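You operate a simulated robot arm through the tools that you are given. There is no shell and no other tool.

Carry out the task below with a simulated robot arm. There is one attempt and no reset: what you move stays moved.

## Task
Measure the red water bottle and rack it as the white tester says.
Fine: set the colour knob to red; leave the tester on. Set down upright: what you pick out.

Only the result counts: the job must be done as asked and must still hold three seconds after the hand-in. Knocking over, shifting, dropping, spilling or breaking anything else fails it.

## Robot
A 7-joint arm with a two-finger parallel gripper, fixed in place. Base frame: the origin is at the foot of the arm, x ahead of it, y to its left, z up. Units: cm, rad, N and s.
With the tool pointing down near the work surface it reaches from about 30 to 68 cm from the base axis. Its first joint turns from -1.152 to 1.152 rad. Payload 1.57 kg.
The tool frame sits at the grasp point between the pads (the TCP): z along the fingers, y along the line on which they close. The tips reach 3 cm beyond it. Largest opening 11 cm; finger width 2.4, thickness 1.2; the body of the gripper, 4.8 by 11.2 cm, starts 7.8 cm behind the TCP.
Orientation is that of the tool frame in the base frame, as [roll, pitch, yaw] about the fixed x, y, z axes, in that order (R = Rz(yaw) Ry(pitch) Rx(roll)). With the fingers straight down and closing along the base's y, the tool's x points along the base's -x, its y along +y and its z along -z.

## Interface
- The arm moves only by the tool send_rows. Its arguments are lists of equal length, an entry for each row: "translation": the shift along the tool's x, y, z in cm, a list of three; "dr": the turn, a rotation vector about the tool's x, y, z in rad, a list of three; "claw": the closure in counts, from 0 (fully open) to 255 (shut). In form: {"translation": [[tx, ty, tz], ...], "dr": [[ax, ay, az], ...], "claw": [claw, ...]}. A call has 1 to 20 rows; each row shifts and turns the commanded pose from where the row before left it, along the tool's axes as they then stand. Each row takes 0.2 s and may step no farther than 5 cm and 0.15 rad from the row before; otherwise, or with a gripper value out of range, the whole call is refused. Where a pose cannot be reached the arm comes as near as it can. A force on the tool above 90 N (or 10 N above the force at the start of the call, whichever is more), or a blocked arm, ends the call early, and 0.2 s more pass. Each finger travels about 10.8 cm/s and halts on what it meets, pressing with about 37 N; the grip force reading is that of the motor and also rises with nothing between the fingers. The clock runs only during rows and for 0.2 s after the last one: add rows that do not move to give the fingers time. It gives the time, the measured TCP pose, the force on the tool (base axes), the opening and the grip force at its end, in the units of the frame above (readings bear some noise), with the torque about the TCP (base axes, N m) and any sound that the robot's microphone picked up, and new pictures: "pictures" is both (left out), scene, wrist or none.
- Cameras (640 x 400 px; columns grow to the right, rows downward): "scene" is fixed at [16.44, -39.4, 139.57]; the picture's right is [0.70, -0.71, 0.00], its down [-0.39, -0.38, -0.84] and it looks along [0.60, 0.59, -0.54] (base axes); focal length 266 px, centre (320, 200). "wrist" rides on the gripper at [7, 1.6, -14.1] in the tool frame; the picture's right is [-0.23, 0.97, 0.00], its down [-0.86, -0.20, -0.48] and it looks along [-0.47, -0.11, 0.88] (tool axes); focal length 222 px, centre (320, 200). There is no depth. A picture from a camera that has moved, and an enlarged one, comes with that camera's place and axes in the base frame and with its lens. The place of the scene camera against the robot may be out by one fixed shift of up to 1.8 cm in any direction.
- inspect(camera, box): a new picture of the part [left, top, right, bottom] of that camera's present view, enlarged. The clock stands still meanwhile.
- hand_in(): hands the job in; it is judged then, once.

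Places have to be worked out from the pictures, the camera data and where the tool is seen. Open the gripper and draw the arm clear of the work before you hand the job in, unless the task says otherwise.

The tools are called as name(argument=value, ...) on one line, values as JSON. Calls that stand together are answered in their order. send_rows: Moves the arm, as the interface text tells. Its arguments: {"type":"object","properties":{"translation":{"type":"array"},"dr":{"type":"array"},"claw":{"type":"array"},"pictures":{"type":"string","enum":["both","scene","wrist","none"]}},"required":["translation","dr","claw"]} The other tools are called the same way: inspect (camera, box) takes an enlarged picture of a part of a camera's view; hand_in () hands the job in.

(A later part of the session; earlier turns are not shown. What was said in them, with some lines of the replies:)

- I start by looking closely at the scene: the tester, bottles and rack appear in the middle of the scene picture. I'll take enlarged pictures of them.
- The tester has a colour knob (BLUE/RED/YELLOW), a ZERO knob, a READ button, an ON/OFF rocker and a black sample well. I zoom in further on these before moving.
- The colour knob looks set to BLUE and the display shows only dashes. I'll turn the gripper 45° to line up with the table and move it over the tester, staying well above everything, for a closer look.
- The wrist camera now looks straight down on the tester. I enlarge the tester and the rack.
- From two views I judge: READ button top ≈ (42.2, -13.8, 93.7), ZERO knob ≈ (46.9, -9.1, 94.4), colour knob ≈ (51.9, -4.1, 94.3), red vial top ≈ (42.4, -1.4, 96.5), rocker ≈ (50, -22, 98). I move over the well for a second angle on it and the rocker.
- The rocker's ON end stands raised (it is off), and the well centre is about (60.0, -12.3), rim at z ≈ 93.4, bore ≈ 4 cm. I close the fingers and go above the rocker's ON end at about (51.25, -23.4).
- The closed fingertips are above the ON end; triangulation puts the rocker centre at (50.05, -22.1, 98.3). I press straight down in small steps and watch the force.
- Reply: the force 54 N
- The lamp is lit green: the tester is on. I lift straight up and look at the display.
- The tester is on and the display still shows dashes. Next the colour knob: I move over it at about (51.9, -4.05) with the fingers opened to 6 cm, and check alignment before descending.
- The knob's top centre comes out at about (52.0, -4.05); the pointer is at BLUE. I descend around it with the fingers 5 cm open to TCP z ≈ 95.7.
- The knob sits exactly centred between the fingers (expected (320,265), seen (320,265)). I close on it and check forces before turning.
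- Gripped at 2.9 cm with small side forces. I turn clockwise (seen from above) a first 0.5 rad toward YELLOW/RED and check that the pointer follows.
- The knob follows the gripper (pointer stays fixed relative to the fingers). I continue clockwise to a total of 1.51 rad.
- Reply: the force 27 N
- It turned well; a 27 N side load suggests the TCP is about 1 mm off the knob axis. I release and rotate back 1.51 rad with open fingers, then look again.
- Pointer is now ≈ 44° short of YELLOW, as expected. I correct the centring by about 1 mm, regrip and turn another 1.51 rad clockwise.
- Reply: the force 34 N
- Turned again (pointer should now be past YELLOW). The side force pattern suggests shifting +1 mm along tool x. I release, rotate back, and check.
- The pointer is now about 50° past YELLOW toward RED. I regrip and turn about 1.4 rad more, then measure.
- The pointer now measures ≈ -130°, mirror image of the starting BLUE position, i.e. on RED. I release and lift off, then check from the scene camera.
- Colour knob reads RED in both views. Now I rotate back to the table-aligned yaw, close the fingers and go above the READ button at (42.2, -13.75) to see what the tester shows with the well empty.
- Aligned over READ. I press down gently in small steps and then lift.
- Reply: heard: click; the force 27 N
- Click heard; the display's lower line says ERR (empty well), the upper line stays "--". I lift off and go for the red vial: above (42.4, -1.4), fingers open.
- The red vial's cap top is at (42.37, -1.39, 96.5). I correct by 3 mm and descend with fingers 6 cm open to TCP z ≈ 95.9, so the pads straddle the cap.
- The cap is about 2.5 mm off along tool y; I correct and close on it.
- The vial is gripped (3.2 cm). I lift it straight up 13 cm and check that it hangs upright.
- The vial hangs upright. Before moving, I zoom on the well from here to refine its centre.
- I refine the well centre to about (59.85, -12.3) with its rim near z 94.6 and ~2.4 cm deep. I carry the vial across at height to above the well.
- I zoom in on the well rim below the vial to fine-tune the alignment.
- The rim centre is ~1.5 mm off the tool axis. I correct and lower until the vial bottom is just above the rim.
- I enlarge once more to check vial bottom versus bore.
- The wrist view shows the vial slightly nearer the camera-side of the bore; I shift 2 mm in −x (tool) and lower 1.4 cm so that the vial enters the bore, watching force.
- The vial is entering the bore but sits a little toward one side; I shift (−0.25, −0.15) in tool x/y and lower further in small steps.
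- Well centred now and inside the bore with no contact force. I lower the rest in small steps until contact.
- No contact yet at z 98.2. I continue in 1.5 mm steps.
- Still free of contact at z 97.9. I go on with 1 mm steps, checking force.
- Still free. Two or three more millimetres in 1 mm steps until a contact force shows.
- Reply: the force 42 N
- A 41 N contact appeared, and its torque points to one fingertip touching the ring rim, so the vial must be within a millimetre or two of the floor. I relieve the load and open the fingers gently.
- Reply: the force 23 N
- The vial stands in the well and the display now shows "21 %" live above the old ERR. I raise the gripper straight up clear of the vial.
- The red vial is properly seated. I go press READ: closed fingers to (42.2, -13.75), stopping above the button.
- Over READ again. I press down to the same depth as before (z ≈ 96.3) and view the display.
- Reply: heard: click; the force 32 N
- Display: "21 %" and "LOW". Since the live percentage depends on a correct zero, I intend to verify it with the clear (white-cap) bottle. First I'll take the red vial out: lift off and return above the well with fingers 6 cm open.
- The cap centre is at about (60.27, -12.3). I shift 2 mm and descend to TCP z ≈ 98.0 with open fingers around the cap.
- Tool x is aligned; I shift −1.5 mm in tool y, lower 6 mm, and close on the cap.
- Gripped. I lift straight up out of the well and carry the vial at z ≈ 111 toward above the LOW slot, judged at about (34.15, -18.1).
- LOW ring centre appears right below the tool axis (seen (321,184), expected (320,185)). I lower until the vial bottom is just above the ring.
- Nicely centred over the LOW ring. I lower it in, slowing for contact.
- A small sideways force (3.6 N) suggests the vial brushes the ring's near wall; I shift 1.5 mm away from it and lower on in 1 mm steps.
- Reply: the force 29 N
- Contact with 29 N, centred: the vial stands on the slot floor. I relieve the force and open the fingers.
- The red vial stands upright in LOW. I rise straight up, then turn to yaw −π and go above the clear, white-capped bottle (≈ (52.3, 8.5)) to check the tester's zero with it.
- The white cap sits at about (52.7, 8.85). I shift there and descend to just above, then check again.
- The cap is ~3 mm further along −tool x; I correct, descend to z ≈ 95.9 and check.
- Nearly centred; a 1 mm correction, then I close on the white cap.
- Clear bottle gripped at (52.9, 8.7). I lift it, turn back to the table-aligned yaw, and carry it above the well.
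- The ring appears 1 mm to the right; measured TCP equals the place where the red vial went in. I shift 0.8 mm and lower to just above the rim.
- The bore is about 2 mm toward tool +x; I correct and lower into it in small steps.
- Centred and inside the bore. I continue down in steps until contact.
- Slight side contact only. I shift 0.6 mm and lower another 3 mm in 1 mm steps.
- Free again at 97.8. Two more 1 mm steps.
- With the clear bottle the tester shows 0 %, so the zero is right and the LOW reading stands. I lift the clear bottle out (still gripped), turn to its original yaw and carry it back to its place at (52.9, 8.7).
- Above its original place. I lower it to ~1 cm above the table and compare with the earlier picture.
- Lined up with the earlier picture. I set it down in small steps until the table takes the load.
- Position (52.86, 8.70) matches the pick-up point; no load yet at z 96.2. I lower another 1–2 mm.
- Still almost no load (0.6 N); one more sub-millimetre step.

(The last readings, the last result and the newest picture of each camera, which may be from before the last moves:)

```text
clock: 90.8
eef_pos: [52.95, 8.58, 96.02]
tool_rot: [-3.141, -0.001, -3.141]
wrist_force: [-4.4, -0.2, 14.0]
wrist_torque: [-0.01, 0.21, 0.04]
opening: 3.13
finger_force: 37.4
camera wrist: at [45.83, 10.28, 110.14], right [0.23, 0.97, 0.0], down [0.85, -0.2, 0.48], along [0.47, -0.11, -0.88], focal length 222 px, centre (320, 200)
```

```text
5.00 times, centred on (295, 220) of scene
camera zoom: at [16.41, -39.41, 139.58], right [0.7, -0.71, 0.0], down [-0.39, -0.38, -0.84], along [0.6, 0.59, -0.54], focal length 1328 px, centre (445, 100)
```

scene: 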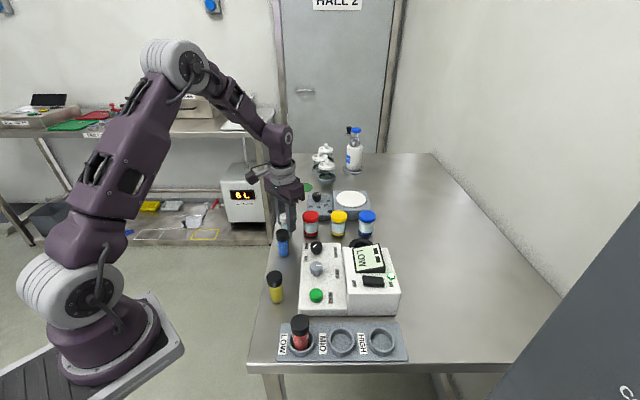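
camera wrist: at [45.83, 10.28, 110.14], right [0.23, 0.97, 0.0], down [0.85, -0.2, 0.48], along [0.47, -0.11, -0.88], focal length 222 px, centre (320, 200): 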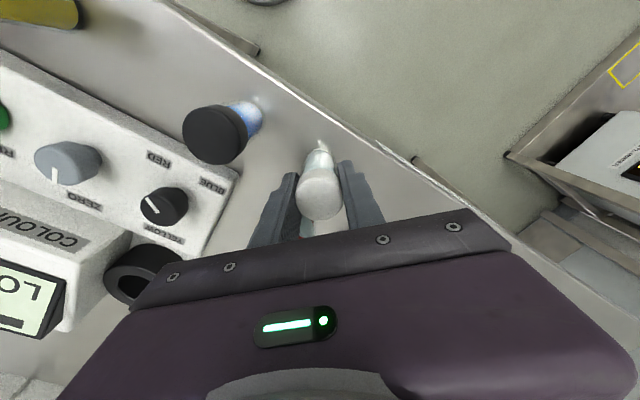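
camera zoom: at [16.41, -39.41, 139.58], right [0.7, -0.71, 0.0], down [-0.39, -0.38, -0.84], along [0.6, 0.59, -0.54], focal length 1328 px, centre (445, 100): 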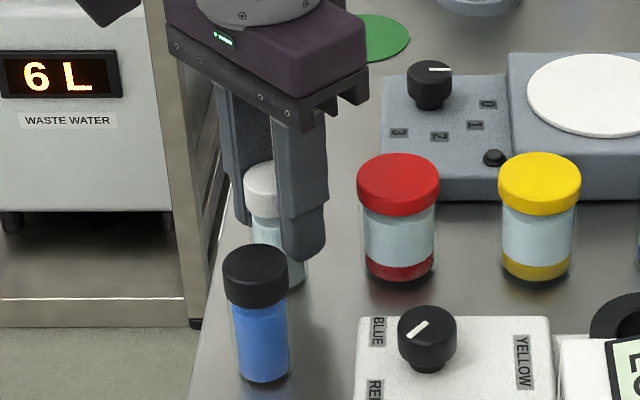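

The bottle stands on the table (14 N), at the same spot as in the earlier picture. I relieve and open the fingers slowly, then lift straight up.

send_rows(translation=[[0, 0, -0.08], [0, 0, 0], [0, 0, 0], [0, 0, 0], [0, 0, 0]], dr=[[0, 0, 0], [0, 0, 0], [0, 0, 0], [0, 0, 0], [0, 0, 0]], claw=[255, 175, 150, 130, 116], pictures="both")

inspect(camera="wrist", box=[240, 80, 400, 220])

```text
clock: 92.0
eef_pos: [52.88, 8.56, 96.02]
tool_rot: [3.141, 0.001, 3.14]
wrist_force: [-0.6, 0.0, -0.7]
wrist_torque: [-0.03, -0.03, -0.01]
opening: 6.0
finger_force: 0.1
camera wrist: at [45.85, 10.28, 110.16], right [0.23, 0.97, 0.0], down [0.86, -0.2, 0.48], along [0.47, -0.11, -0.88], focal length 222 px, centre (320, 200)
```

scene: 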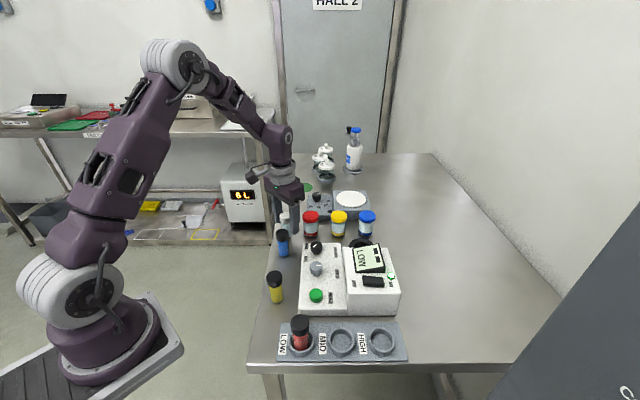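
wrist: 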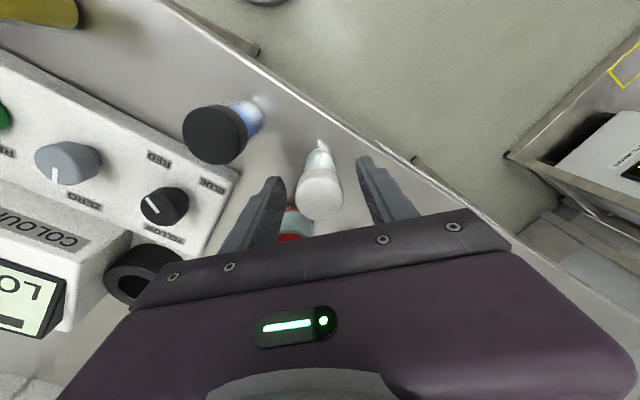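

```text
2.86 times, centred on (320, 150) of wrist
camera zoom: at [45.85, 10.28, 110.16], right [0.23, 0.97, 0.0], down [0.86, -0.2, 0.48], along [0.47, -0.11, -0.88], focal length 635 px, centre (320, 343)
```

zoom: 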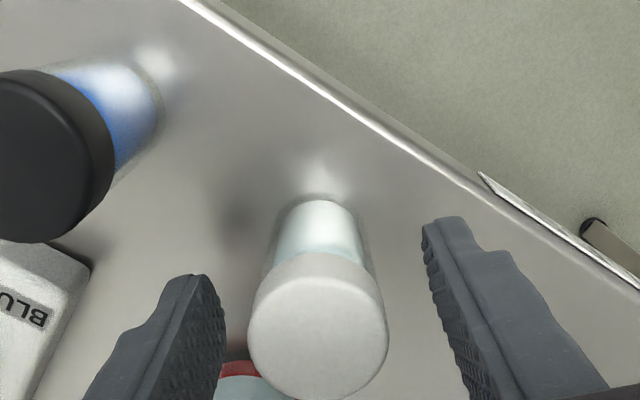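

The clear bottle stands upright at its place. I lift straight up and withdraw the arm toward its start position, opening the gripper fully.

send_rows(translation=[[0, 0, -1.5], [0, 0, -3.5], [0, 0, -4.5], [0, 0, -4.5], [0, 0, -4.5], [0, 0, -4.5], [3.4, -1.0, -2.0], [3.4, -1.0, -2.0], [3.4, -1.0, -2.0], [3.4, -1.0, -2.0], [3.0, -1.0, -1.0], [0, 0, 0]], dr=[[0, 0, 0], [0, 0, 0], [0, 0, 0], [0, 0, 0], [0, 0, 0], [0, 0, 0], [0, 0, 0], [0, 0, 0], [0, 0, 0], [0, 0, 0], [0, 0, 0], [0, 0, 0]], claw=[116, 116, 116, 80, 40, 0, 0, 0, 0, 0, 0, 0], pictures="both")

inspect(camera="scene", box=[250, 190, 420, 370])

inspect(camera="scene", box=[270, 300, 340, 370])

inspect(camera="wrist", box=[160, 80, 420, 260])

```text
clock: 94.6
eef_pos: [36.03, 3.52, 128.15]
tool_rot: [-3.141, 0.0, -3.141]
wrist_force: [0.1, -1.0, 0.3]
wrist_torque: [0.02, 0.02, 0.02]
opening: 11.0
finger_force: 0.1
camera wrist: at [29.03, 5.21, 142.29], right [0.23, 0.97, 0.0], down [0.86, -0.2, 0.48], along [0.47, -0.11, -0.88], focal length 222 px, centre (320, 200)
```

scene: 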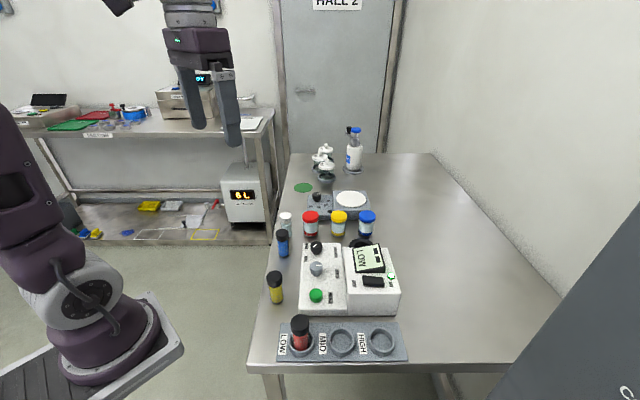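
wrist: 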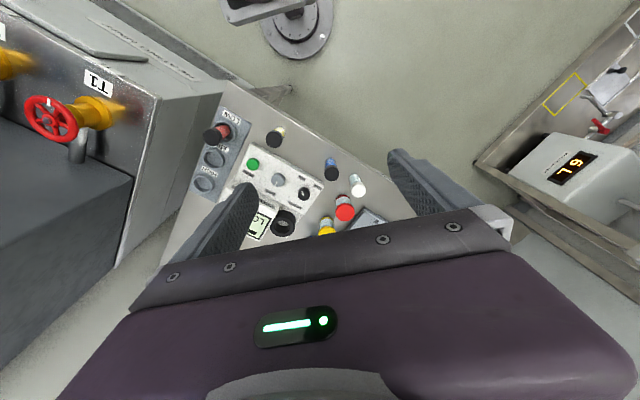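

```text
2.22 times, centred on (335, 280) of scene
camera zoom: at [16.44, -39.41, 139.57], right [0.7, -0.71, 0.0], down [-0.39, -0.38, -0.84], along [0.6, 0.59, -0.54], focal length 590 px, centre (287, 22)
```

zoom: 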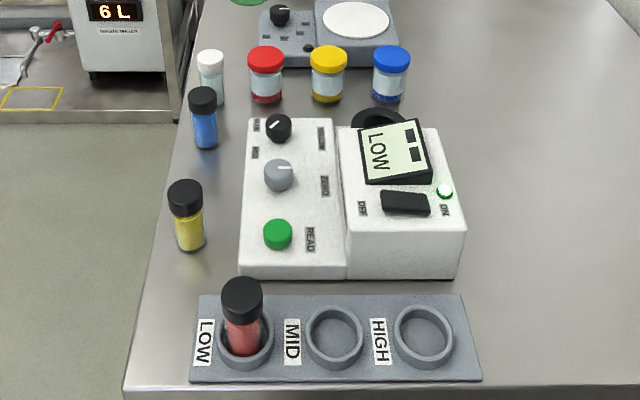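

```text
5.71 times, centred on (305, 335) of scene
camera zoom: at [16.44, -39.41, 139.57], right [0.7, -0.71, 0.0], down [-0.39, -0.38, -0.84], along [0.6, 0.59, -0.54], focal length 1518 px, centre (406, -571)
```

zoom: 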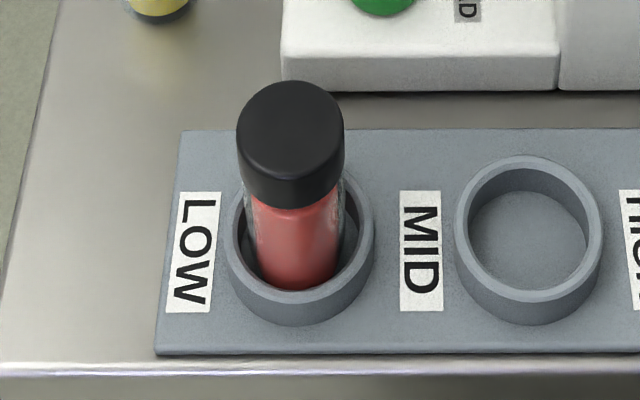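

```text
2.22 times, centred on (290, 170) of wrist
camera zoom: at [29.03, 5.21, 142.29], right [0.23, 0.97, 0.0], down [0.86, -0.2, 0.48], along [0.47, -0.11, -0.88], focal length 494 px, centre (387, 267)
```

zoom: 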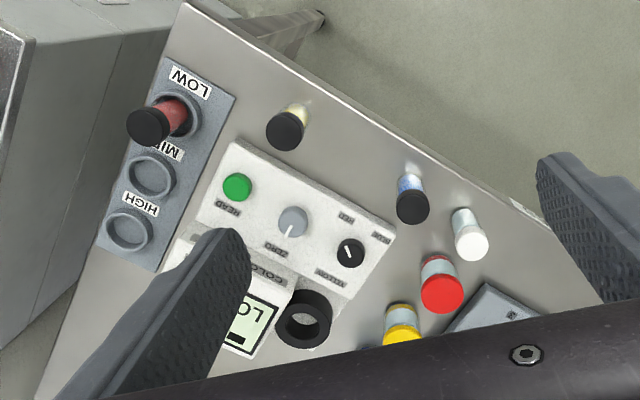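

The red vial stands upright in the LOW slot as the tester says ("21 % LOW", with 0 % confirmed on the clear bottle). The clear bottle is back in place, the knob is on RED, the tester lamp is on, and the arm is clear with the gripper open. I hand in.

hand_in()

```text
The job is handed in.
```

I measured the red water bottle and racked it in the LOW slot, as the white tester said: it read 21 %, LOW. The job is handed in, but I have not seen the judging result.

- **Zero check:** before trusting the reading, I put the clear, white-capped bottle in the tester and it showed 0 %, so I left the ZERO knob alone. I then set that bottle back upright within about a millimetre of where it had stood.
- **Tester:** it was off at the start, so I switched it on and left it on. I turned the colour knob from BLUE to RED.
- **Extra press:** I pressed READ once with the well empty and got ERR. The reading with the red bottle came after that.
- **End state:** in the last pictures the red bottle stood upright in its slot, nothing else looked disturbed, and the arm was drawn clear with the gripper open.
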